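You operate a simulated robot arm through the tools that you are given. There is no shell and no other tool.

You are at the controls of a simulated two-armed robot. One attempt, no reset.

Task
Stop the drip at the hex nut with the spanner marked 72.
Fine: close the valve by the red handwheel first, put the spanner back on its rest, then open the valve again; the wing screws, the other spanner and the other handwheel stay.

Only the result counts: the job must be done as asked and must still hold three seconds after the hand-in. Knocking over, shifting, dropping, spilling or breaking anything else fails it.

Robot
Two 7-joint arms with three-finger grippers on one trunk that stands fixed in place. Base frame: the origin is at the foot of the trunk, x ahead of it, y to its left, z up; the work surface is at about z = 860. Readings come in mm, rad, newtons and seconds.
The left shoulder is at [70, 165, 1163], the right one opposite. With the tool pointing down near the work surface each hand reaches from about 380 to 880 mm from the base axis, measured 20 degrees to its own side. Payload 3.91 kg a hand.
Tool frame (each hand has its own): the origin (TCP) lies between the finger pads and is the grasp point; the fingertips stand 30 mm ahead of it; z points along the fingers, y is the line along which they close. The gripper opens to 116 mm. The gripper's body begins 73 mm behind the TCP.
Orientation is told as [roll, pitch, yaw] about the base's x, y, z axes, in that order, counted from this pose: with the fingers straight down and closing along the base's y, the tool's x points along the base's -x, its y along +y and its z along -z.

Tools
- The arms move only by the tool step_arm. It takes "left_targets", "right_targets" or both (then of equal length, played together; a hand with none holds still); each is a list of rows, each an object (a shift or turn left out is 0, a gripper value left out holds the last) with "offset": the shift along the base's x, y, z in mm, a list of three; "angular": the turn, a rotation vector about the base's x, y, z in rad, a list of three. In form: [{"offset": [tx, ty, tz], "angular": [wx, wy, wz]}, ...]. A call has 1 to 20 rows; each row shifts and turns the commanded pose from where the row before left it. "left_claw" and "right_claw" are, for a hand that has rows, the closure, from 0 (fully open) to 1 (shut), set as the call begins (left out, the last holds). A row lasts 0.2 s, in which the tool goes at most 50 mm and 0.15 rad; a call with a longer step from one row to the next is refused whole, and so is a gripper value outside its range. A pose out of reach is approached as far as the arm can. The call stops where the force on the tool passes 50 N (or 10 N more than at its start, if that is more) or the arm is blocked; 0.2 s more then pass. Each finger travels about 153 mm/s and halts on what it meets, pressing with about 45 N; the grip force reading is that of the motor and also rises with nothing between the fingers. The clock runs only during rows and for 0.2 s after the last one: add rows that do not move to give the fingers time. It gives the time, the measured TCP pose, the force on the tool (base axes), the opening and the grip force at its end, in the units of the frame above (readings bear some noise), with the torque about the TCP (base axes, N m) and any sound that the robot's microphone picked up, and new pictures: "pictures" is both (left out), scene, wrist or none (wrist: the cameras of the hands that moved).
- Cameras (640 x 400 px; columns grow to the right, rows downward): "scene" is now at [129.2, -37.9, 1479.2]; the picture's right is [-0.43, -0.90, 0.00], its down [-0.54, 0.26, -0.80] and it looks along [0.72, -0.35, -0.60] (base axes); focal length 318 px, centre (320, 200). "left" rides on the left gripper at [75, 17, -88] in its tool frame; the picture's right is [-0.22, 0.97, 0.00], its down [-0.70, -0.16, -0.70] and it looks along [-0.68, -0.16, 0.71] (tool axes); focal length 247 px, centre (320, 200). "right" rides on the right gripper at [52, 56, -88] in its tool frame; the picture's right is [-0.73, 0.68, 0.00], its down [-0.49, -0.52, -0.70] and it looks along [-0.48, -0.51, 0.71] (tool axes); focal length 247 px, centre (320, 200). There is no depth. A picture from a camera that has moved, and an enlarged one, comes with that camera's place and axes in the base frame and with its lens.
- lift_body(by): slides the trunk up (or, below 0, down) by that many mm; the arms and the scene camera ride with it, the base frame stays. It gives what a move gives, with no picture.
- turn_head(pan, tilt): turns the head with the scene camera to pan (to the left, within 1.501 rad either way) and tilt (down, from -0.506 to 1.204), counted from straight ahead of the robot. It gives what a move gives, and a new picture of the scene camera.
- inspect(camera, box): a new picture of the part [left, top, right, bottom] of that camera's present view, enlarged. It takes no simulated time.
- finish_job(): hands the job in; it is judged then, once.

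Places have to be worked out from the pictures, the camera data and where the tool is seen. Open the grippers and draw the arms clear of the work before you hand the job in, unless the task says otherwise.

The tools are called after "Request:" as name(argument=value, ...) on one line, values as JSON. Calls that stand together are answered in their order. step_arm: Moves the arms, as the interface text tells. Its arguments: {"type":"object","properties":{"left_targets":{"type":"array"},"left_claw":{"type":"number"},"right_targets":{"type":"array"},"right_claw":{"type":"number"},"pictures":{"type":"string","enum":["both","scene","wrist","none"]}},"required":[]} The other tools are called the same way: lift_body (by) slides the trunk up or down; turn_head (pan, tilt) turns the head that bears the scene camera; inspect (camera, box) takes an enlarged picture of a part of a camera's view; finish_job () hands the job in.

At the start:

```text
time: 0.0
left_ee_pos: [619.1, -28.1, 1266.7]
left_orientation: [0.0, 0.0, 0.0]
left_wrist_force: [-0.8, 0.3, -0.4]
left_torque: [-0.01, -0.02, -0.01]
left_grip_width: 116.2
left_grasp_force: 0.0
right_ee_pos: [385.9, -579.8, 1246.3]
right_orientation: [0.001, 0.0, -0.002]
right_wrist_force: [-0.1, -0.6, 0.0]
right_torque: [0.02, 0.01, 0.02]
right_grip_width: 115.8
right_grasp_force: 0.0
trunk travel left (down, up): [-700.0, 140.0]
head pan, tilt: [-0.449, 0.639]
```

scene: 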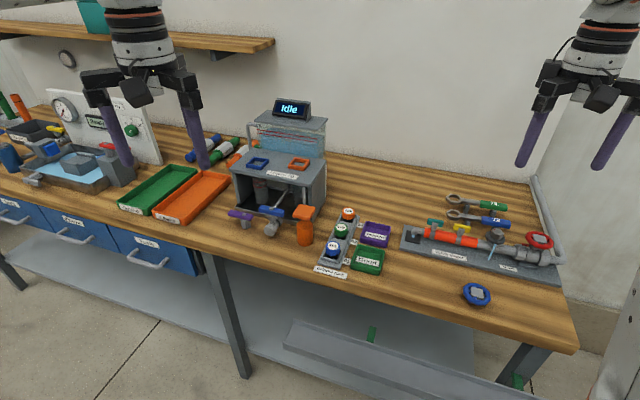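
right: 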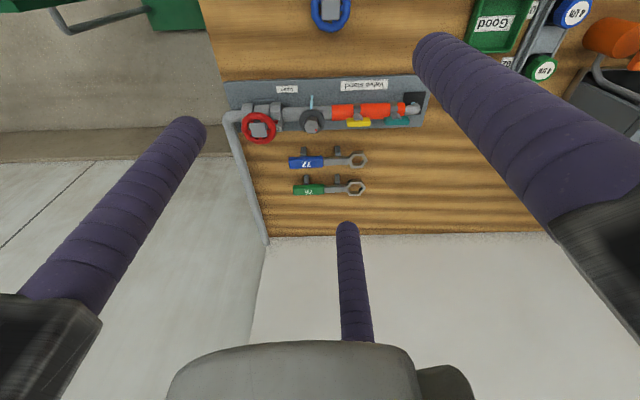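
left: 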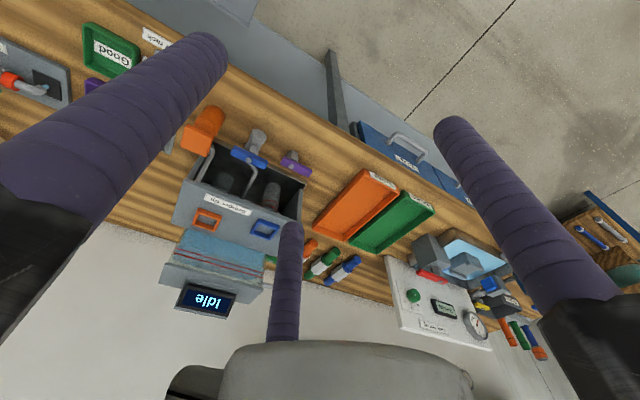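

I start by looking closely at the valve stand and the spanners from both cameras.

Request:
inspect(camera="scene", box=[390, 170, 580, 310])

Request:
inspect(camera="right", box=[210, 60, 450, 210])

```text
2.86 times, centred on (485, 240) of scene
camera zoom: at [129.2, -37.9, 1479.2], right [-0.43, -0.9, 0.0], down [-0.54, 0.26, -0.8], along [0.72, -0.35, -0.6], focal length 910 px, centre (-151, 86)
```

zoom: 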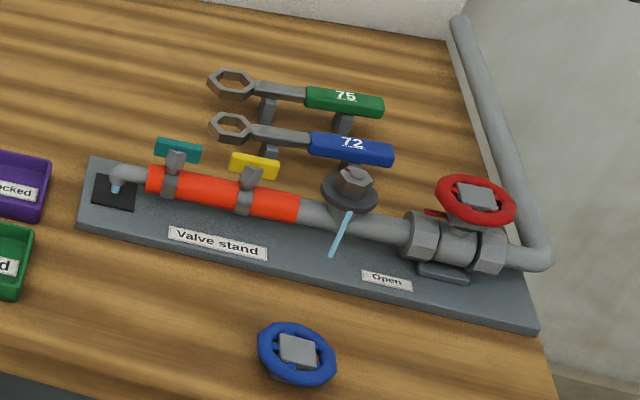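

```text
2.67 times, centred on (330, 135) of right
camera zoom: at [333.5, -523.5, 1335.4], right [0.73, 0.68, 0.0], down [0.49, -0.52, 0.7], along [0.48, -0.51, -0.71], focal length 659 px, centre (293, 373)
```

zoom: 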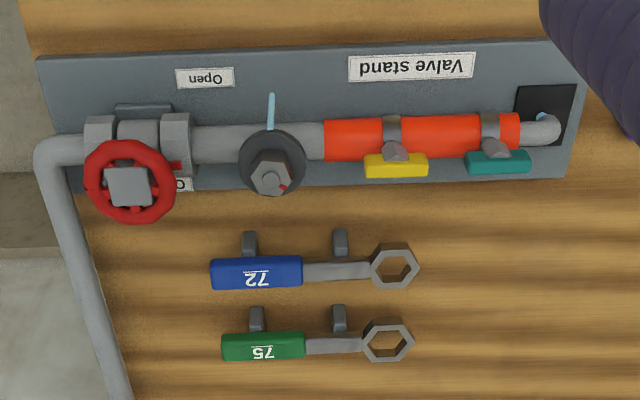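

The pipe runs along about (-0.72,-0.69), with the wheel near (398,-741,960), the nut near (462,-680,956), and spanner 72's handle near (520,-765,908). I zoom in tighter for details.

Request:
inspect(camera="scene", box=[480, 215, 560, 265])

Request:
inspect(camera="right", box=[230, 85, 326, 145])

Request:
inspect(camera="scene", box=[440, 185, 520, 235])

Request:
inspect(camera="right", box=[280, 140, 376, 200])

```text
8.00 times, centred on (520, 240) of scene
camera zoom: at [129.2, -37.9, 1479.2], right [-0.43, -0.9, 0.0], down [-0.54, 0.26, -0.8], along [0.72, -0.35, -0.6], focal length 2547 px, centre (-1280, -120)
```

zoom: 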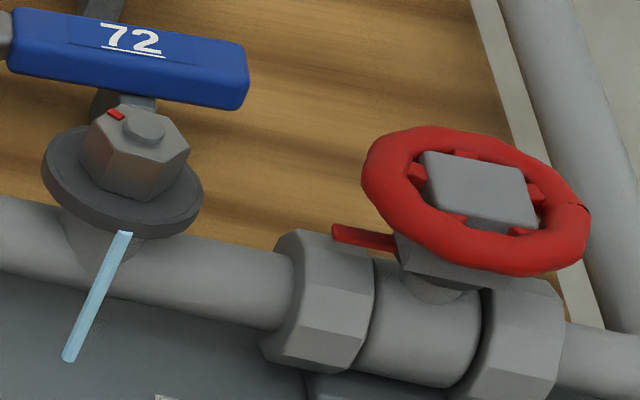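

```text
6.67 times, centred on (278, 115) of right
camera zoom: at [333.5, -523.5, 1335.4], right [0.73, 0.68, 0.0], down [0.49, -0.52, 0.7], along [0.48, -0.51, -0.71], focal length 1646 px, centre (600, 767)
```

zoom: 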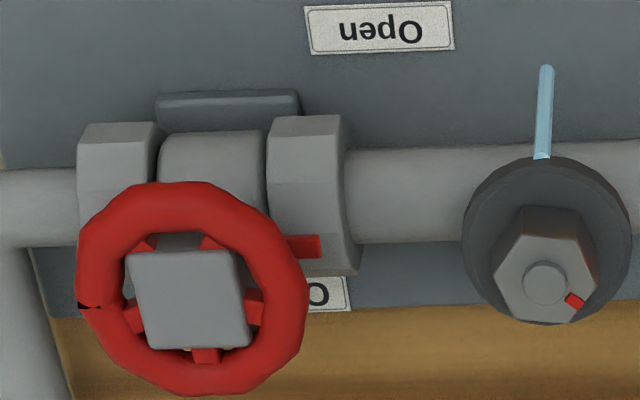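

```text
8.00 times, centred on (480, 210) of scene
camera zoom: at [129.2, -37.9, 1479.2], right [-0.43, -0.9, 0.0], down [-0.54, 0.26, -0.8], along [0.72, -0.35, -0.6], focal length 2547 px, centre (-960, 120)
```

zoom: 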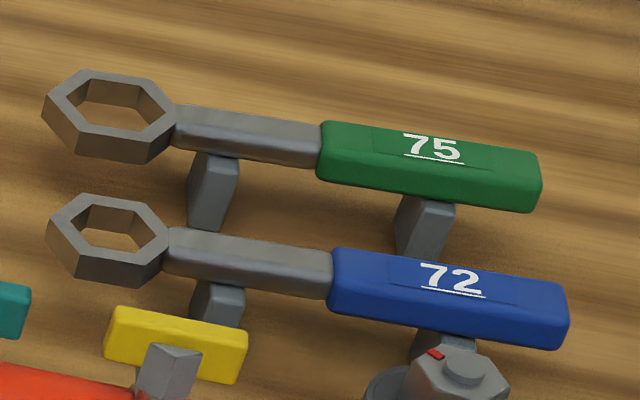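

```text
6.67 times, centred on (328, 170) of right
camera zoom: at [333.5, -523.5, 1335.4], right [0.73, 0.68, 0.0], down [0.49, -0.52, 0.7], along [0.48, -0.51, -0.71], focal length 1646 px, centre (267, 400)
```

zoom: 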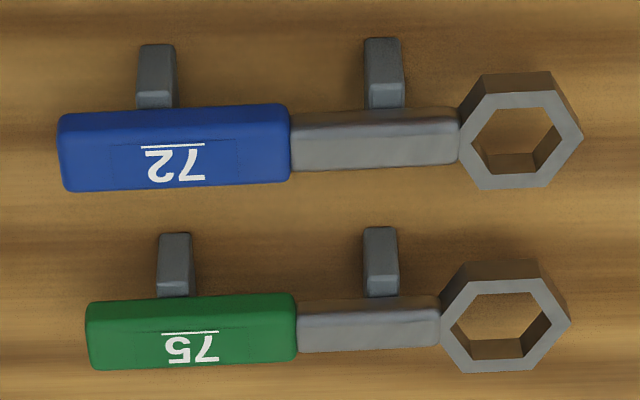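

The red pointer on the valve appears to lie along the pipe (open), and the spanners rest on posts. I bring the right hand above the wheel for a closer look.

Request:
step_arm(right_targets=[{"offset": [2, -26, -28]}, {"offset": [2, -26, -28]}, {"offset": [2, -26, -28]}, {"offset": [2, -26, -28]}, {"offset": [2, -26, -28]}, {"offset": [2, -26, -28]}], pictures="both")

```text
time: 1.4
left_ee_pos: [619.8, -31.1, 1266.5]
left_orientation: [0.002, 0.001, -0.002]
left_wrist_force: [-0.5, -0.4, -0.9]
left_torque: [0.06, 0.02, 0.02]
left_grip_width: 116.0
left_grasp_force: 0.1
right_ee_pos: [398.3, -737.0, 1078.6]
right_orientation: [0.002, 0.002, 0.0]
right_wrist_force: [0.2, -0.7, -0.4]
right_torque: [0.02, -0.01, 0.02]
right_grip_width: 116.2
right_grasp_force: 0.0
trunk travel left (down, up): [-700.0, 140.0]
head pan, tilt: [-0.449, 0.639]
camera scene: at [129.9, -40.1, 1479.1], right [-0.43, -0.9, 0.0], down [-0.54, 0.26, -0.8], along [0.72, -0.35, -0.6], focal length 318 px, centre (320, 200)
camera right: at [346.3, -681.6, 1165.9], right [0.73, 0.68, 0.0], down [0.49, -0.52, 0.7], along [0.48, -0.51, -0.72], focal length 247 px, centre (320, 200)
```

scene: 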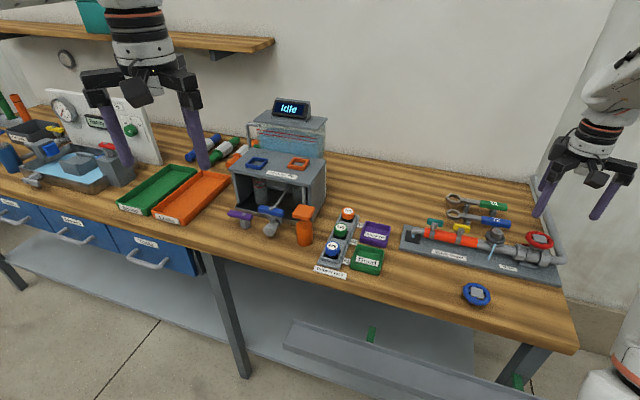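
right: 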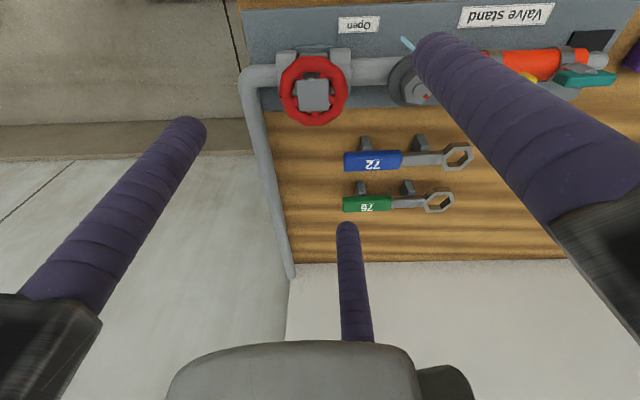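

The hand is above the wheel. I zoom on the wheel, its pointer and labels from the right wrist camera and the scene camera.

Request:
inspect(camera="right", box=[240, 0, 400, 100])

Request:
inspect(camera="right", box=[270, 40, 366, 130])

Request:
inspect(camera="scene", box=[510, 220, 574, 272])

```text
4.00 times, centred on (320, 50) of right
camera zoom: at [346.3, -681.6, 1165.9], right [0.73, 0.68, 0.0], down [0.49, -0.52, 0.7], along [0.48, -0.51, -0.72], focal length 988 px, centre (320, 800)
```

zoom: 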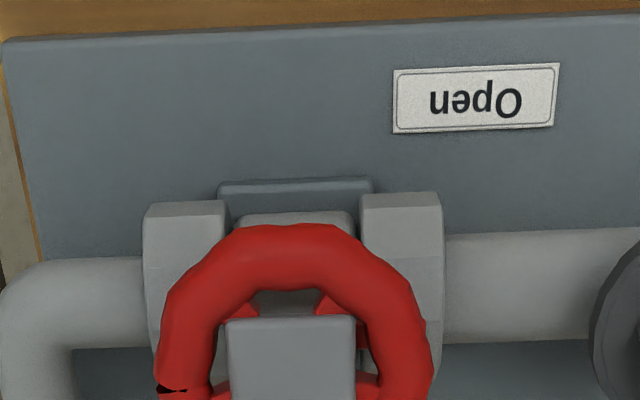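

```text
4.44 times, centred on (318, 85) of right
camera zoom: at [346.3, -681.6, 1165.9], right [0.73, 0.68, 0.0], down [0.49, -0.52, 0.7], along [0.48, -0.51, -0.72], focal length 1098 px, centre (329, 711)
```

zoom: 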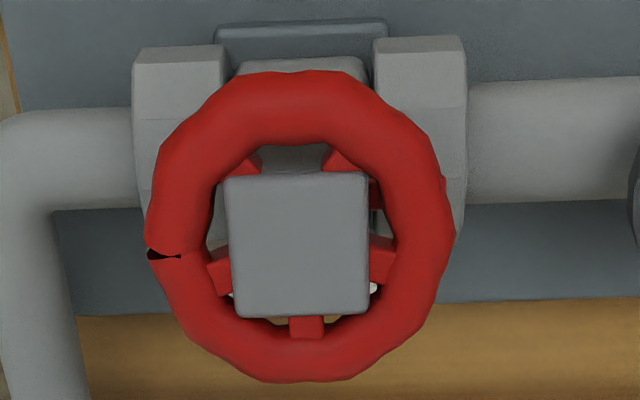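

```text
7.69 times, centred on (542, 246) of scene
camera zoom: at [129.9, -40.1, 1479.1], right [-0.43, -0.9, 0.0], down [-0.54, 0.26, -0.8], along [0.72, -0.35, -0.6], focal length 2449 px, centre (-1388, -154)
```

zoom: 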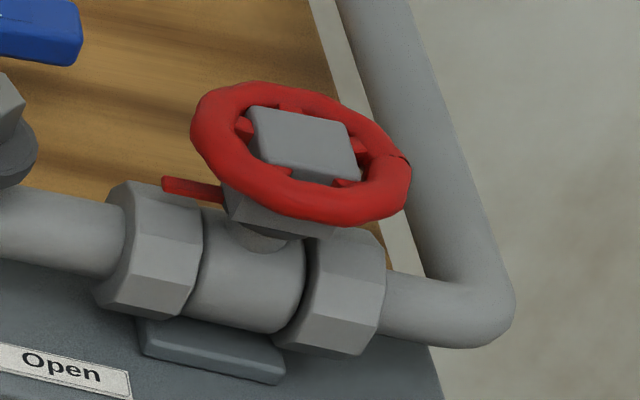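

A second label hides behind the wheel; I shift the hand toward the nut side to read it.

Request:
step_arm(right_targets=[{"offset": [45, 5, 0]}, {"offset": [45, 5, 0]}, {"offset": [30, 5, 0]}], pictures="wrist")

Request:
inspect(camera="right", box=[180, 20, 340, 120])

```text
time: 2.2
left_ee_pos: [619.4, -27.7, 1266.0]
left_orientation: [0.0, 0.0, 0.001]
left_wrist_force: [0.4, 0.6, 0.2]
left_torque: [0.02, 0.0, 0.01]
left_grip_width: 116.1
left_grasp_force: 0.1
right_ee_pos: [518.6, -720.3, 1079.5]
right_orientation: [-0.001, 0.001, -0.002]
right_wrist_force: [0.7, 0.3, 0.9]
right_torque: [0.0, 0.0, 0.0]
right_grip_width: 115.6
right_grasp_force: 0.1
trunk travel left (down, up): [-700.0, 140.0]
head pan, tilt: [-0.449, 0.639]
camera right: at [465.8, -663.8, 1167.4], right [0.73, 0.68, 0.0], down [0.49, -0.52, 0.7], along [0.48, -0.51, -0.71], focal length 247 px, centre (320, 200)
```

right: 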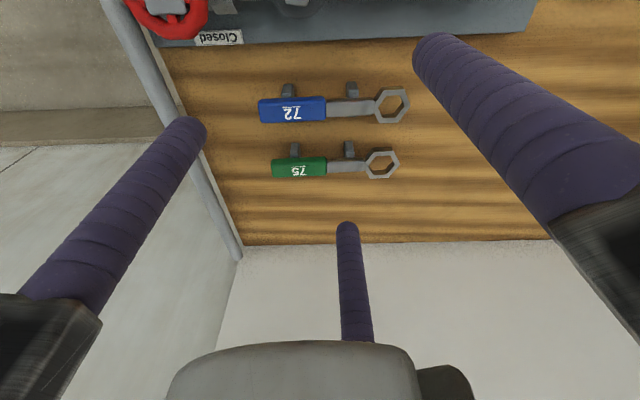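

```text
4.00 times, centred on (260, 70) of right
camera zoom: at [465.8, -663.8, 1167.4], right [0.73, 0.68, 0.0], down [0.49, -0.52, 0.7], along [0.48, -0.51, -0.71], focal length 988 px, centre (560, 720)
```

zoom: 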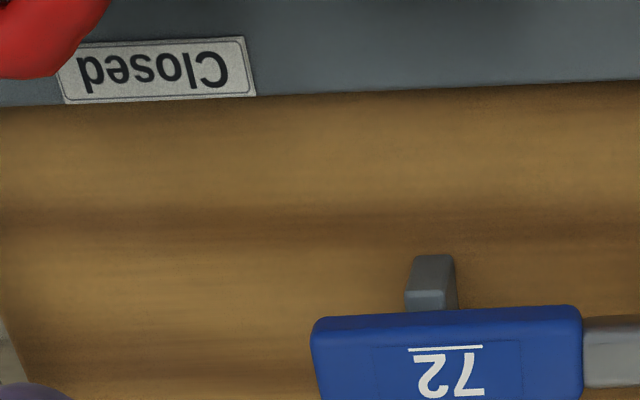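

"Closed" sits straight across the pipe from the valve on the far side and "Open" toward the nut. So closing is a 90° clockwise turn seen from above. I return above the wheel and test how far the wrist can yaw.

Request:
step_arm(right_targets=[{"offset": [-40, -8, -10]}, {"offset": [-40, -8, -10]}, {"offset": [-41, -7, -10]}, {"angular": [0, 0, 0.15]}, {"angular": [0, 0, 0.15]}, {"angular": [0, 0, 0.15]}, {"angular": [0, 0, 0.15]}, {"angular": [0, 0, 0.15]}, {"angular": [0, 0, 0.05]}, {}], pictures="both")

```text
time: 4.4
left_ee_pos: [619.0, -29.2, 1265.7]
left_orientation: [0.001, 0.001, -0.002]
left_wrist_force: [0.3, -0.3, 0.4]
left_torque: [-0.01, 0.01, 0.0]
left_grip_width: 116.0
left_grasp_force: 0.0
right_ee_pos: [397.4, -744.3, 1049.6]
right_orientation: [-0.001, 0.0, 0.802]
right_wrist_force: [-0.5, 0.5, 0.1]
right_torque: [0.0, 0.0, -0.02]
right_grip_width: 116.1
right_grasp_force: 0.1
trunk travel left (down, up): [-700.0, 140.0]
head pan, tilt: [-0.449, 0.639]
camera scene: at [129.3, -38.0, 1479.2], right [-0.43, -0.9, 0.0], down [-0.54, 0.26, -0.8], along [0.72, -0.35, -0.6], focal length 318 px, centre (320, 200)
camera right: at [320.4, -742.0, 1137.2], right [0.02, 1.0, 0.0], down [0.71, -0.01, 0.7], along [0.7, -0.01, -0.71], focal length 247 px, centre (320, 200)
```

scene: 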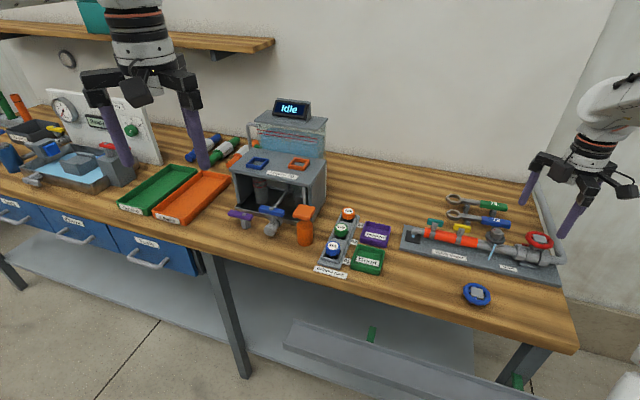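
right: 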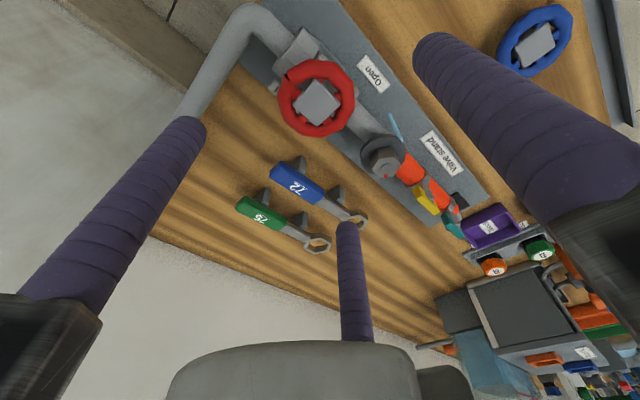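

Yaw +0.8 is reached. I zoom here for a better fix on the wheel.

Request:
inspect(camera="right", box=[256, 40, 384, 140])

Request:
inspect(camera="right", box=[340, 90, 468, 190])

Request:
inspect(camera="right", box=[230, 140, 390, 265])

```text
4.00 times, centred on (320, 90) of right
camera zoom: at [320.4, -742.0, 1137.2], right [0.02, 1.0, 0.0], down [0.71, -0.01, 0.7], along [0.7, -0.01, -0.71], focal length 988 px, centre (320, 640)
```

zoom: 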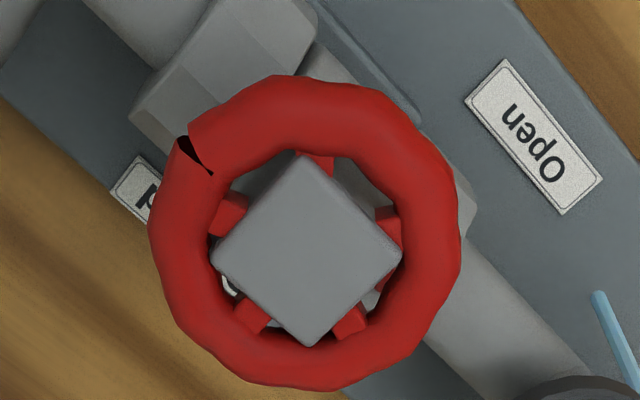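

```text
4.00 times, centred on (404, 140) of right
camera zoom: at [320.4, -742.0, 1137.2], right [0.02, 1.0, 0.0], down [0.71, -0.01, 0.7], along [0.7, -0.01, -0.71], focal length 988 px, centre (-16, 440)
```

zoom: 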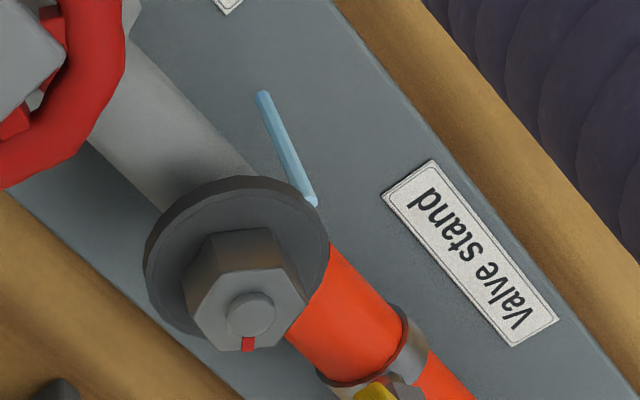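

```text
3.20 times, centred on (310, 202) of right
camera zoom: at [320.4, -742.0, 1137.2], right [0.02, 1.0, 0.0], down [0.71, -0.01, 0.7], along [0.7, -0.01, -0.71], focal length 790 px, centre (352, 192)
```

zoom: 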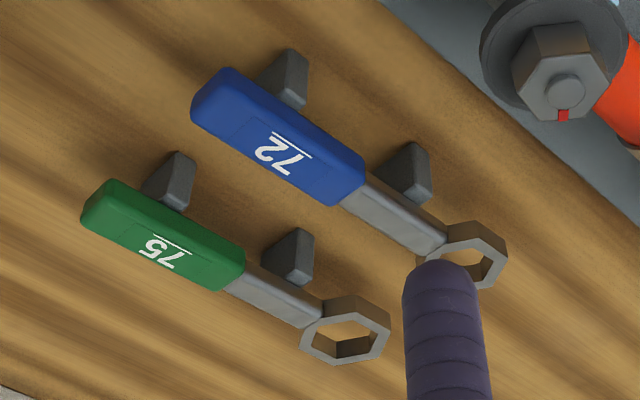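

The hub is at about (397.3,-744.5,958.5), with a rim about 58 mm across centred near z 954. The fingers now lie across the pipe, square to the pointer, so I lower them around the rim with the tips kept above the collars.

Request:
step_arm(right_targets=[{"offset": [0, 0, -25]}, {"offset": [0, 0, -25]}, {"offset": [0, 0, -20]}, {"offset": [0, 0, -14]}, {}], pictures="both")

```text
time: 5.6
left_ee_pos: [619.1, -27.9, 1268.1]
left_orientation: [-0.002, 0.0, 0.002]
left_wrist_force: [0.4, 0.0, -0.7]
left_torque: [-0.01, 0.01, -0.04]
left_grip_width: 115.6
left_grasp_force: 0.0
right_ee_pos: [397.6, -744.3, 965.1]
right_orientation: [-0.001, 0.0, 0.8]
right_wrist_force: [0.0, 0.0, -0.4]
right_torque: [-0.01, 0.05, -0.01]
right_grip_width: 116.0
right_grasp_force: 0.1
trunk travel left (down, up): [-700.0, 140.0]
head pan, tilt: [-0.449, 0.639]
camera scene: at [128.9, -37.7, 1479.2], right [-0.43, -0.9, 0.0], down [-0.54, 0.26, -0.8], along [0.72, -0.35, -0.6], focal length 318 px, centre (320, 200)
camera right: at [319.6, -741.4, 1052.8], right [0.02, 1.0, 0.0], down [0.71, -0.02, 0.7], along [0.7, -0.02, -0.71], focal length 247 px, centre (320, 200)
```

scene: 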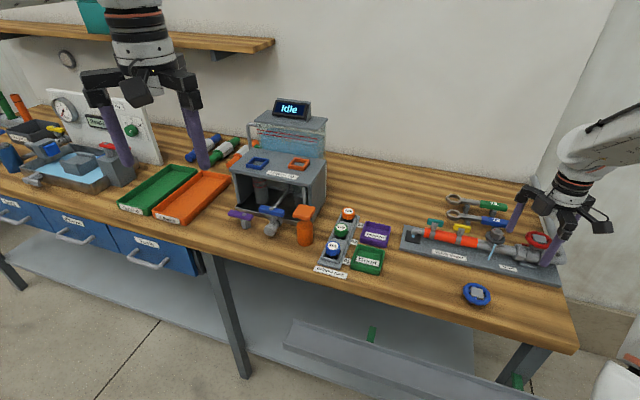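
right: 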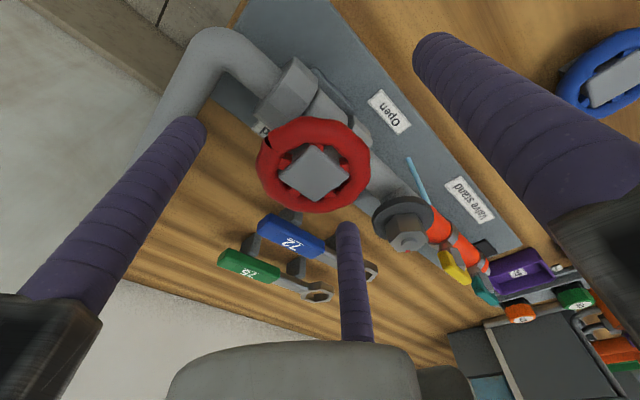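

Before closing, I check the gripper's fingers around the wheel closely.

Request:
inspect(camera="scene", box=[480, 170, 640, 290])

Request:
inspect(camera="scene", box=[70, 30, 230, 180])

```text
3.33 times, centred on (560, 230) of scene
camera zoom: at [128.9, -37.7, 1479.2], right [-0.43, -0.9, 0.0], down [-0.54, 0.26, -0.8], along [0.72, -0.35, -0.6], focal length 1061 px, centre (-480, 100)
```

zoom: 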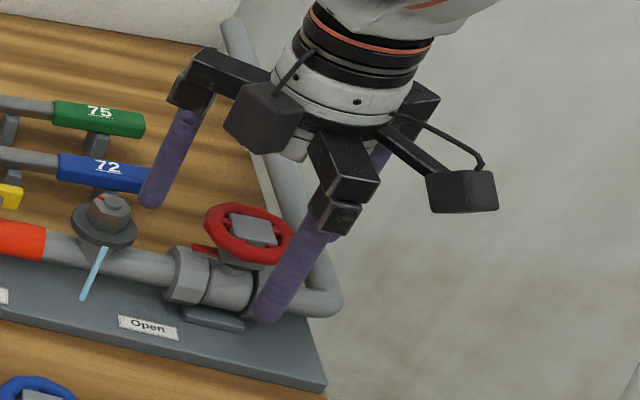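

```text
2.67 times, centred on (150, 105) of scene
camera zoom: at [128.9, -37.7, 1479.2], right [-0.43, -0.9, 0.0], down [-0.54, 0.26, -0.8], along [0.72, -0.35, -0.6], focal length 849 px, centre (773, 453)
```

zoom: 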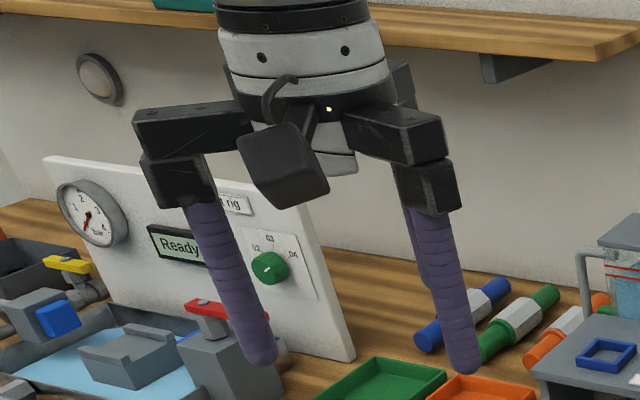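

The picture shows three finger tubes rather than two, so before trusting the grip I rise clear and watch how the fingers close in free air.

Request:
step_arm(right_targets=[{"offset": [0, 0, 40]}, {"offset": [0, 0, 40]}], pictures="none")

Request:
step_arm(right_targets=[{}, {}, {}], right_claw=0.5, pictures="both")

Request:
inspect(camera="scene", box=[480, 150, 640, 270])

```text
time: 6.2
left_ee_pos: [618.2, -26.7, 1265.9]
left_orientation: [-0.001, -0.001, 0.0]
left_wrist_force: [0.5, -0.3, -0.6]
left_torque: [-0.05, -0.01, -0.01]
left_grip_width: 116.1
left_grasp_force: 0.0
right_ee_pos: [396.0, -743.5, 1046.8]
right_orientation: [-0.002, 0.001, 0.799]
right_wrist_force: [-0.3, 0.0, -0.5]
right_torque: [-0.03, 0.06, 0.0]
right_grip_width: 116.0
right_grasp_force: 0.2
trunk travel left (down, up): [-700.0, 140.0]
head pan, tilt: [-0.449, 0.639]
```

```text
time: 7.0
left_ee_pos: [619.6, -29.0, 1267.1]
left_orientation: [0.001, 0.001, 0.0]
left_wrist_force: [-0.2, 0.2, 0.1]
left_torque: [-0.01, -0.01, 0.0]
left_grip_width: 116.0
left_grasp_force: 0.1
right_ee_pos: [397.6, -742.7, 1044.1]
right_orientation: [0.001, -0.001, 0.801]
right_wrist_force: [-0.2, 0.6, 0.4]
right_torque: [-0.02, 0.01, 0.0]
right_grip_width: 58.0
right_grasp_force: 0.0
trunk travel left (down, up): [-700.0, 140.0]
head pan, tilt: [-0.449, 0.639]
camera scene: at [129.4, -38.4, 1479.2], right [-0.43, -0.9, 0.0], down [-0.54, 0.26, -0.8], along [0.72, -0.35, -0.6], focal length 318 px, centre (320, 200)
camera right: at [319.9, -742.2, 1132.7], right [0.02, 1.0, 0.0], down [0.71, -0.02, 0.7], along [0.7, -0.02, -0.71], focal length 247 px, centre (320, 200)
```

scene: 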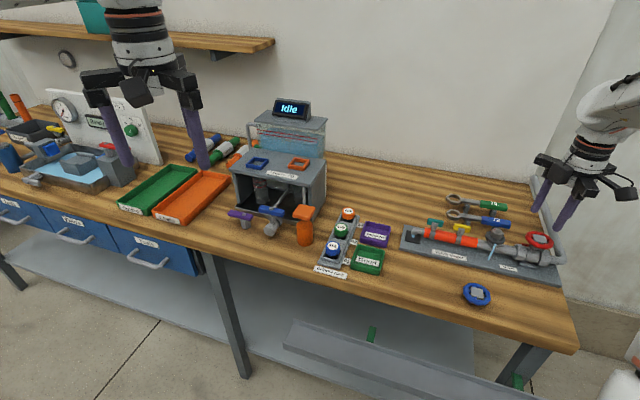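
right: 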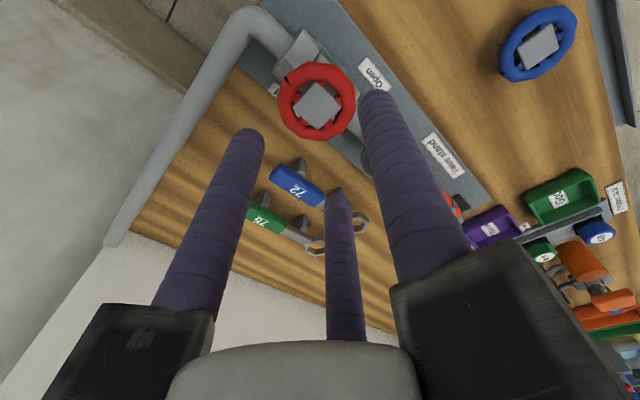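

```text
3.33 times, centred on (560, 210) of scene
camera zoom: at [129.4, -38.4, 1479.2], right [-0.43, -0.9, 0.0], down [-0.54, 0.26, -0.8], along [0.72, -0.35, -0.6], focal length 1061 px, centre (-480, 167)
```

zoom: 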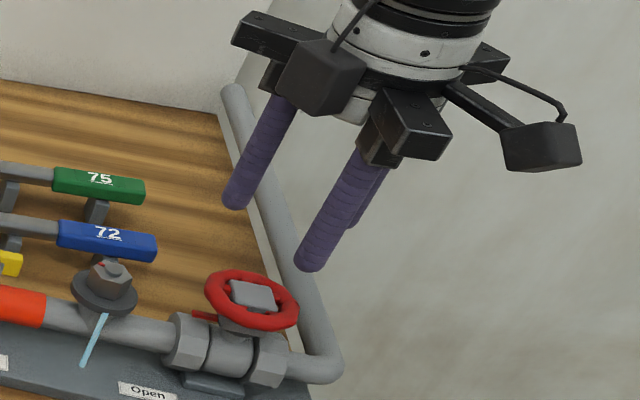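

The gripper is in effect a three-jaw chuck: opening 58 mm puts the tips on a 29 mm radius. That suits a round wheel, so I open, lower again and check centring.

Request:
step_arm(right_targets=[{}, {}, {"offset": [0, 0, -25]}, {"offset": [0, 0, -25]}, {"offset": [0, 0, -20]}, {"offset": [0, 0, -10]}, {}], right_claw=0.0, pictures="wrist")

Request:
inspect(camera="right", box=[240, 100, 400, 225])

```text
time: 8.6
left_ee_pos: [619.9, -28.4, 1266.1]
left_orientation: [-0.002, 0.001, -0.001]
left_wrist_force: [0.2, -0.5, -0.1]
left_torque: [-0.01, 0.03, 0.06]
left_grip_width: 116.0
left_grasp_force: 0.1
right_ee_pos: [397.5, -742.9, 965.0]
right_orientation: [0.001, 0.001, 0.799]
right_wrist_force: [0.9, -1.0, -0.1]
right_torque: [0.02, -0.01, -0.01]
right_grip_width: 116.3
right_grasp_force: 0.0
trunk travel left (down, up): [-700.0, 140.0]
head pan, tilt: [-0.449, 0.639]
camera right: at [319.7, -741.2, 1053.6], right [0.02, 1.0, 0.0], down [0.71, -0.02, 0.7], along [0.7, -0.02, -0.71], focal length 247 px, centre (320, 200)
```

right: 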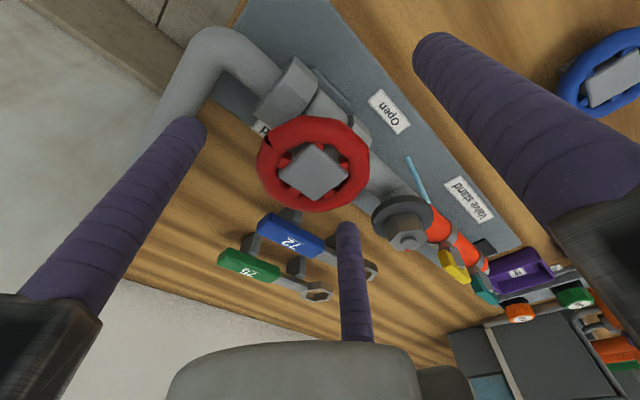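

```text
3.20 times, centred on (320, 162) of right
camera zoom: at [319.7, -741.2, 1053.6], right [0.02, 1.0, 0.0], down [0.71, -0.02, 0.7], along [0.7, -0.02, -0.71], focal length 790 px, centre (320, 320)
```

zoom: 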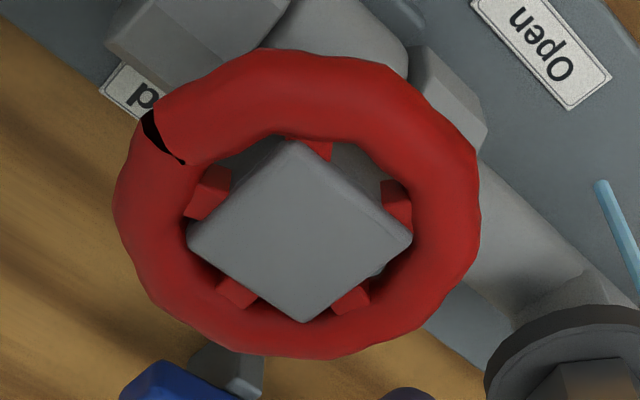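

The wheel sits about 3 mm to the -y side of the TCP. I shift by that and close gently on the rim.

Request:
step_arm(right_targets=[{"offset": [0, -3.2, 0]}, {}], pictures="none")

Request:
step_arm(right_targets=[{}, {}, {}, {}], right_claw=1.0, pictures="both")

Request:
inspect(camera="scene", box=[480, 170, 640, 290])

```text
time: 9.2
left_ee_pos: [619.7, -29.0, 1266.2]
left_orientation: [0.001, 0.001, 0.001]
left_wrist_force: [0.6, -0.2, -0.2]
left_torque: [0.04, -0.01, -0.04]
left_grip_width: 116.2
left_grasp_force: 0.1
right_ee_pos: [398.2, -746.0, 965.9]
right_orientation: [-0.001, -0.001, 0.798]
right_wrist_force: [-0.4, -0.6, 1.1]
right_torque: [0.01, -0.04, 0.02]
right_grip_width: 116.0
right_grasp_force: 0.0
trunk travel left (down, up): [-700.0, 140.0]
head pan, tilt: [-0.449, 0.639]
```

```text
time: 10.2
left_ee_pos: [619.9, -27.7, 1266.6]
left_orientation: [0.001, 0.0, -0.001]
left_wrist_force: [0.4, 0.0, 0.3]
left_torque: [0.01, 0.0, 0.0]
left_grip_width: 116.1
left_grasp_force: 0.1
right_ee_pos: [396.6, -746.0, 966.3]
right_orientation: [0.0, -0.001, 0.8]
right_wrist_force: [1.3, 0.9, -0.4]
right_torque: [0.02, -0.04, 0.03]
right_grip_width: 56.9
right_grasp_force: 44.9
trunk travel left (down, up): [-700.0, 140.0]
head pan, tilt: [-0.449, 0.639]
camera scene: at [129.3, -37.9, 1479.2], right [-0.43, -0.9, 0.0], down [-0.54, 0.26, -0.8], along [0.72, -0.35, -0.6], focal length 318 px, centre (320, 200)
camera right: at [319.9, -744.6, 1053.5], right [0.02, 1.0, 0.0], down [0.71, -0.02, 0.7], along [0.7, -0.02, -0.71], focal length 247 px, centre (320, 200)
```

scene: 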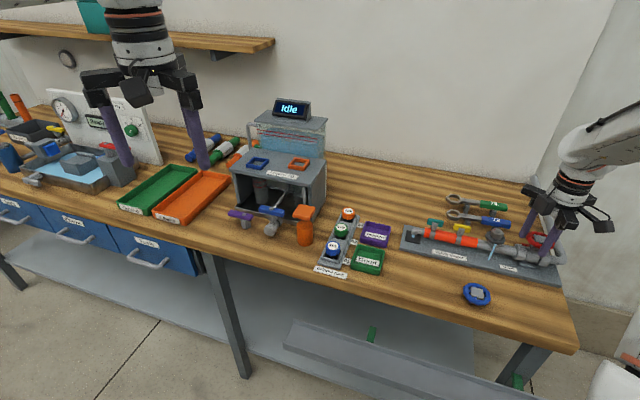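
right: 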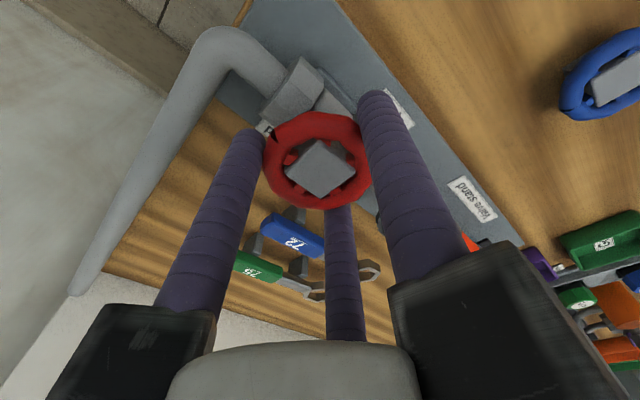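

```text
3.33 times, centred on (560, 230) of scene
camera zoom: at [129.3, -37.9, 1479.2], right [-0.43, -0.9, 0.0], down [-0.54, 0.26, -0.8], along [0.72, -0.35, -0.6], focal length 1061 px, centre (-480, 100)
```

zoom: 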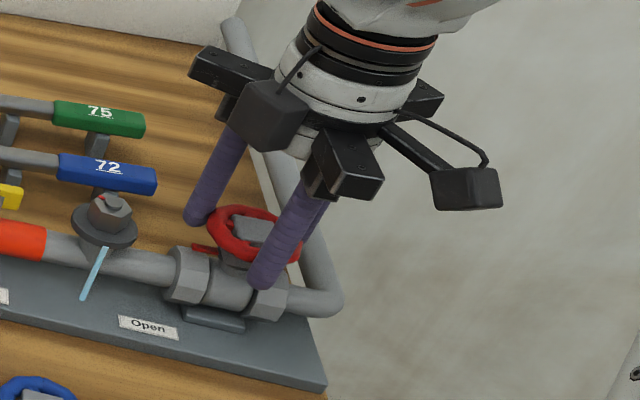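

The rim is gripped at 56.9 mm. I start turning clockwise and watch the torque and the pointer.

Request:
step_arm(right_targets=[{"angular": [0, 0, -0.1]}, {"angular": [0, 0, -0.1]}, {"angular": [0, 0, -0.1]}, {"angular": [0, 0, -0.1]}], pictures="both")

Request:
inspect(camera="scene", box=[500, 200, 596, 272])

```text
time: 11.2
left_ee_pos: [619.9, -27.0, 1266.1]
left_orientation: [-0.001, 0.001, 0.0]
left_wrist_force: [0.3, -1.2, 0.5]
left_torque: [-0.04, 0.0, -0.01]
left_grip_width: 116.2
left_grasp_force: 0.0
right_ee_pos: [399.3, -746.3, 966.5]
right_orientation: [0.0, 0.001, 0.398]
right_wrist_force: [6.5, 2.7, 0.7]
right_torque: [0.14, -0.19, 0.02]
right_grip_width: 56.9
right_grasp_force: 45.3
trunk travel left (down, up): [-700.0, 140.0]
head pan, tilt: [-0.449, 0.639]
camera scene: at [130.5, -37.2, 1479.1], right [-0.43, -0.9, 0.0], down [-0.54, 0.26, -0.8], along [0.72, -0.35, -0.6], focal length 318 px, centre (320, 200)
camera right: at [328.4, -714.5, 1053.7], right [0.41, 0.91, 0.0], down [0.65, -0.29, 0.7], along [0.64, -0.29, -0.71], focal length 247 px, centre (320, 200)
```

scene: 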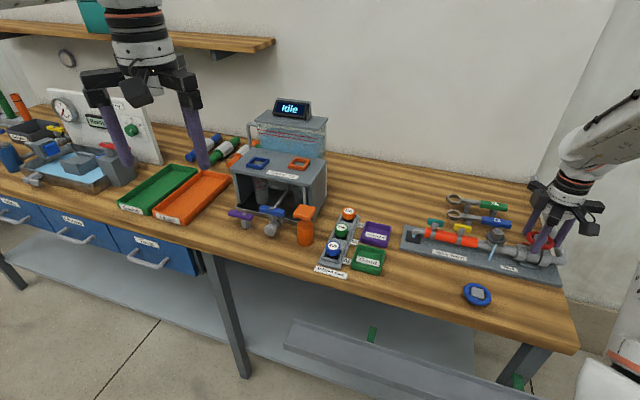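
right: 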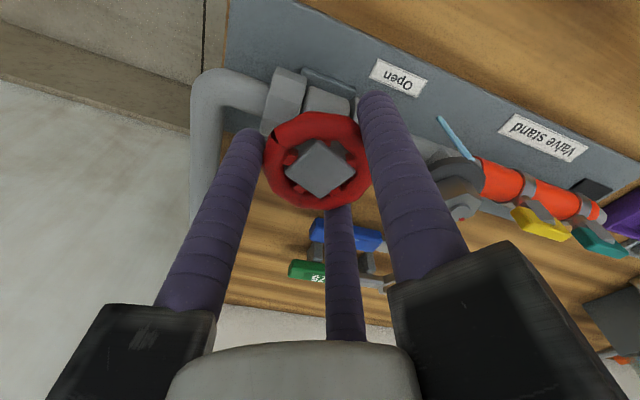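

```text
5.56 times, centred on (548, 236) of scene
camera zoom: at [130.5, -37.2, 1479.1], right [-0.43, -0.9, 0.0], down [-0.54, 0.26, -0.8], along [0.72, -0.35, -0.6], focal length 1769 px, centre (-947, 0)
```

zoom: 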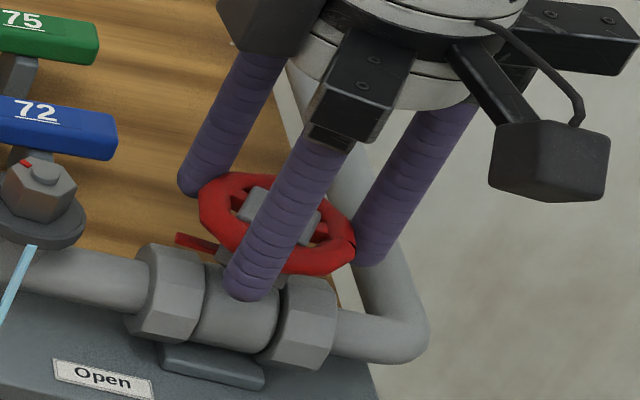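

The wheel turns with the hand at low torque. I carry on clockwise.

Request:
step_arm(right_targets=[{"angular": [0, 0, -0.1]}, {"angular": [0, 0, -0.1]}, {"angular": [0, 0, -0.1]}, {"angular": [0, 0, -0.1]}, {"angular": [0, 0, -0.1]}], pictures="both")

Request:
inspect(camera="scene", box=[500, 200, 596, 272])

```text
time: 12.4
left_ee_pos: [619.7, -26.9, 1266.2]
left_orientation: [-0.001, 0.0, 0.0]
left_wrist_force: [-0.2, -0.2, 0.3]
left_torque: [-0.01, -0.03, 0.02]
left_grip_width: 115.9
left_grasp_force: 0.0
right_ee_pos: [398.3, -745.1, 966.7]
right_orientation: [-0.002, -0.002, -0.102]
right_wrist_force: [9.9, 1.1, 2.6]
right_torque: [0.04, -0.29, 0.07]
right_grip_width: 56.9
right_grasp_force: 45.0
trunk travel left (down, up): [-700.0, 140.0]
head pan, tilt: [-0.449, 0.639]
camera scene: at [130.7, -37.3, 1479.1], right [-0.43, -0.9, 0.0], down [-0.54, 0.26, -0.8], along [0.72, -0.35, -0.6], focal length 318 px, centre (320, 200)
camera right: at [351.7, -685.2, 1053.5], right [0.8, 0.6, 0.0], down [0.43, -0.57, 0.7], along [0.42, -0.56, -0.71], focal length 247 px, centre (320, 200)
```

scene: 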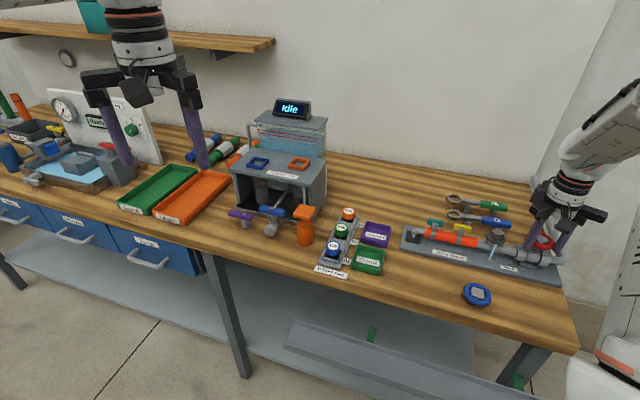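
right: 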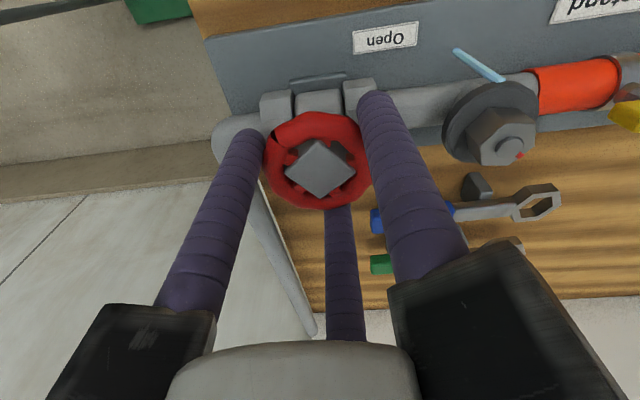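

```text
5.56 times, centred on (548, 236) of scene
camera zoom: at [130.7, -37.3, 1479.1], right [-0.43, -0.9, 0.0], down [-0.54, 0.26, -0.8], along [0.72, -0.35, -0.6], focal length 1769 px, centre (-947, 0)
```

zoom: 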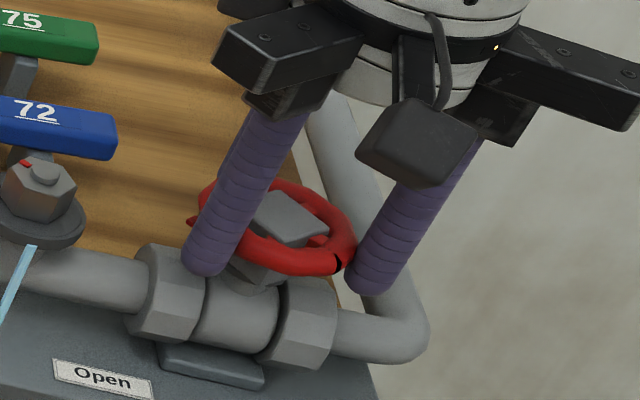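

The pointer is swinging toward the far side. I keep turning to about the quarter turn.

Request:
step_arm(right_targets=[{"angular": [0, 0, -0.1]}, {"angular": [0, 0, -0.1]}, {"angular": [0, 0, -0.1]}, {"angular": [0, 0, -0.1]}, {"angular": [0, 0, -0.1]}, {"angular": [0, 0, -0.1]}, {}], pictures="both")

Request:
inspect(camera="scene", box=[500, 200, 596, 272])

```text
time: 14.0
left_ee_pos: [619.5, -27.2, 1265.7]
left_orientation: [-0.001, 0.0, -0.001]
left_wrist_force: [0.1, 0.4, -0.2]
left_torque: [0.02, -0.01, -0.02]
left_grip_width: 115.9
left_grasp_force: 0.1
right_ee_pos: [398.1, -745.6, 965.9]
right_orientation: [-0.001, 0.0, -0.703]
right_wrist_force: [8.3, 3.3, 1.8]
right_torque: [0.09, -0.28, 0.05]
right_grip_width: 56.9
right_grasp_force: 44.8
trunk travel left (down, up): [-700.0, 140.0]
head pan, tilt: [-0.449, 0.639]
camera scene: at [130.3, -37.2, 1479.1], right [-0.43, -0.9, 0.0], down [-0.54, 0.26, -0.8], along [0.72, -0.35, -0.6], focal length 318 px, centre (320, 200)
camera right: at [393.9, -669.6, 1053.3], right [1.0, 0.05, 0.0], down [0.03, -0.71, 0.7], along [0.03, -0.7, -0.71], focal length 247 px, centre (320, 200)
```

scene: 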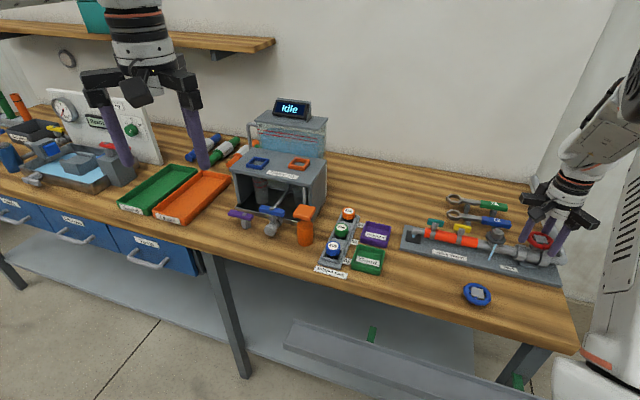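
right: 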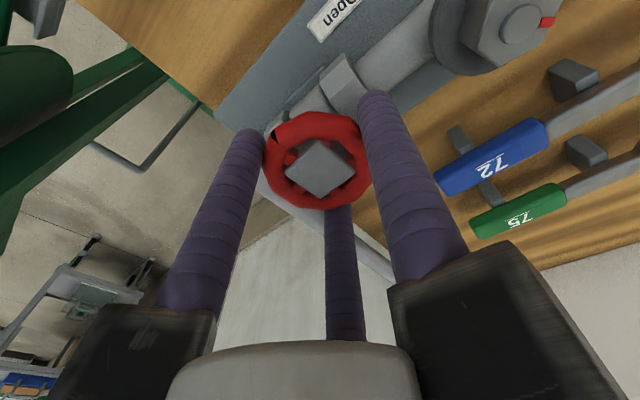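

```text
5.56 times, centred on (548, 236) of scene
camera zoom: at [130.3, -37.2, 1479.1], right [-0.43, -0.9, 0.0], down [-0.54, 0.26, -0.8], along [0.72, -0.35, -0.6], focal length 1769 px, centre (-947, 0)
```

zoom: 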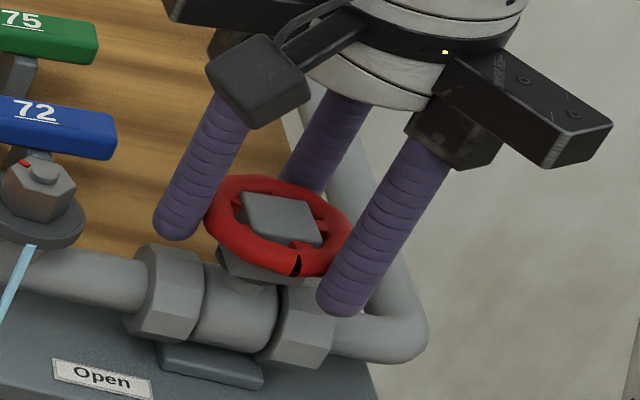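

1.5 rad done with no stop felt yet and the jet still shown. I continue in small steps toward a stop.

Request:
step_arm(right_targets=[{"angular": [0, 0, -0.04]}, {"angular": [0, 0, -0.04]}, {}], pictures="none")

Request:
inspect(camera="scene", box=[470, 200, 596, 280])

```text
time: 14.8
left_ee_pos: [620.8, -28.5, 1267.0]
left_orientation: [-0.001, -0.001, -0.001]
left_wrist_force: [0.3, 0.4, 0.2]
left_torque: [0.02, 0.01, 0.0]
left_grip_width: 116.1
left_grasp_force: 0.1
right_ee_pos: [398.5, -746.4, 966.2]
right_orientation: [0.0, 0.002, -0.782]
right_wrist_force: [7.1, 2.5, 2.5]
right_torque: [0.04, -0.2, 0.05]
right_grip_width: 56.5
right_grasp_force: 44.8
trunk travel left (down, up): [-700.0, 140.0]
head pan, tilt: [-0.449, 0.639]
```

```text
5.00 times, centred on (533, 240) of scene
camera zoom: at [130.1, -37.0, 1479.1], right [-0.43, -0.9, 0.0], down [-0.54, 0.26, -0.8], along [0.72, -0.35, -0.6], focal length 1592 px, centre (-745, 0)
```

zoom: 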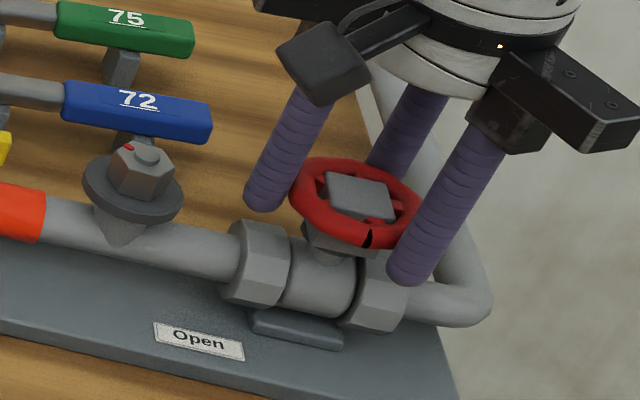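

The jet has vanished at a turn of 1.58 rad, so the valve is closed. I add a very small margin, then release and rise, watching that it stays closed.

Request:
step_arm(right_targets=[{"angular": [0, 0, -0.03]}, {}], pictures="none")

Request:
step_arm(right_targets=[{}, {}, {}], right_claw=0.0, pictures="none")

Request:
step_arm(right_targets=[{"offset": [0, 0, 30]}, {"offset": [0, 0, 40]}, {"offset": [0, 0, 40]}], pictures="both")

Request:
inspect(camera="scene", box=[470, 200, 596, 280])

```text
time: 15.4
left_ee_pos: [620.1, -26.7, 1266.0]
left_orientation: [0.0, 0.001, 0.0]
left_wrist_force: [-0.8, 1.0, 0.5]
left_torque: [0.01, 0.04, -0.03]
left_grip_width: 116.0
left_grasp_force: 0.1
right_ee_pos: [397.6, -745.4, 966.1]
right_orientation: [-0.002, 0.001, -0.812]
right_wrist_force: [6.6, 4.3, 2.4]
right_torque: [0.09, -0.18, 0.03]
right_grip_width: 56.9
right_grasp_force: 45.2
trunk travel left (down, up): [-700.0, 140.0]
head pan, tilt: [-0.449, 0.639]
```

```text
time: 16.2
left_ee_pos: [619.7, -27.6, 1266.5]
left_orientation: [-0.001, -0.001, 0.0]
left_wrist_force: [0.6, -0.5, -0.3]
left_torque: [0.03, 0.01, -0.02]
left_grip_width: 116.0
left_grasp_force: 0.0
right_ee_pos: [397.0, -747.0, 964.9]
right_orientation: [0.0, -0.001, -0.812]
right_wrist_force: [0.3, -0.8, 0.1]
right_torque: [-0.01, -0.01, -0.02]
right_grip_width: 116.0
right_grasp_force: 0.1
trunk travel left (down, up): [-700.0, 140.0]
head pan, tilt: [-0.449, 0.639]
```

```text
time: 17.0
left_ee_pos: [618.7, -27.2, 1265.7]
left_orientation: [0.0, 0.0, 0.0]
left_wrist_force: [-0.5, -0.5, 0.3]
left_torque: [-0.01, 0.0, -0.01]
left_grip_width: 116.2
left_grasp_force: 0.2
right_ee_pos: [397.9, -746.3, 1075.9]
right_orientation: [-0.002, 0.0, -0.811]
right_wrist_force: [-0.3, -0.3, 0.4]
right_torque: [0.01, 0.0, -0.01]
right_grip_width: 115.9
right_grasp_force: 0.1
trunk travel left (down, up): [-700.0, 140.0]
head pan, tilt: [-0.449, 0.639]
camera scene: at [128.6, -37.0, 1479.2], right [-0.43, -0.9, 0.0], down [-0.54, 0.26, -0.8], along [0.72, -0.35, -0.6], focal length 318 px, centre (320, 200)
camera right: at [401.1, -669.6, 1164.0], right [1.0, -0.06, 0.0], down [-0.04, -0.71, 0.7], along [-0.04, -0.7, -0.71], focal length 247 px, centre (320, 200)
```

scene: 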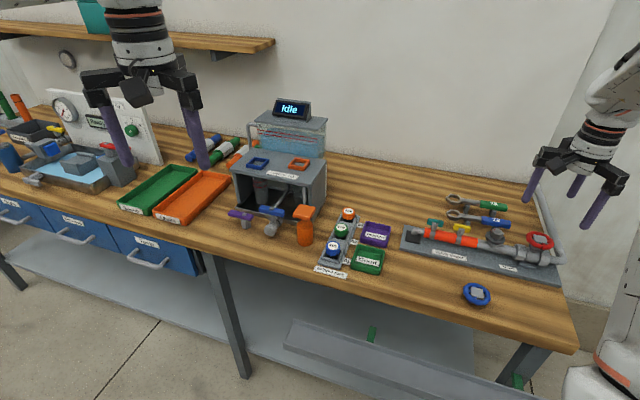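
right: 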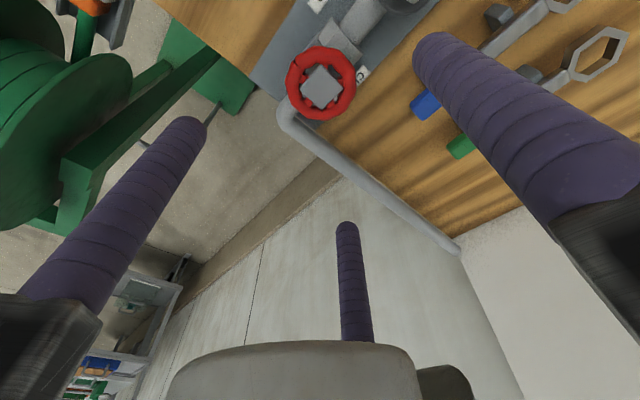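

```text
5.00 times, centred on (533, 240) of scene
camera zoom: at [128.6, -37.0, 1479.2], right [-0.43, -0.9, 0.0], down [-0.54, 0.26, -0.8], along [0.72, -0.35, -0.6], focal length 1592 px, centre (-745, 0)
```

zoom: 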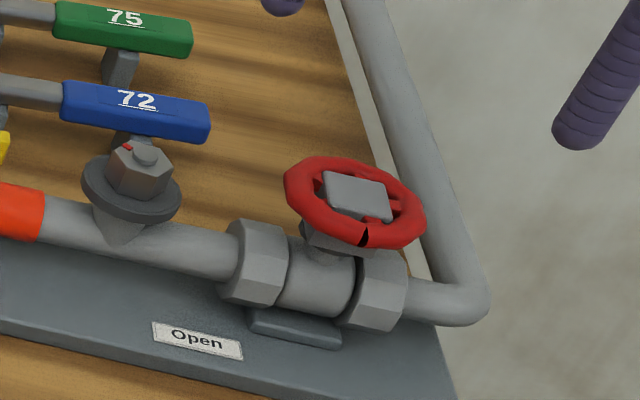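

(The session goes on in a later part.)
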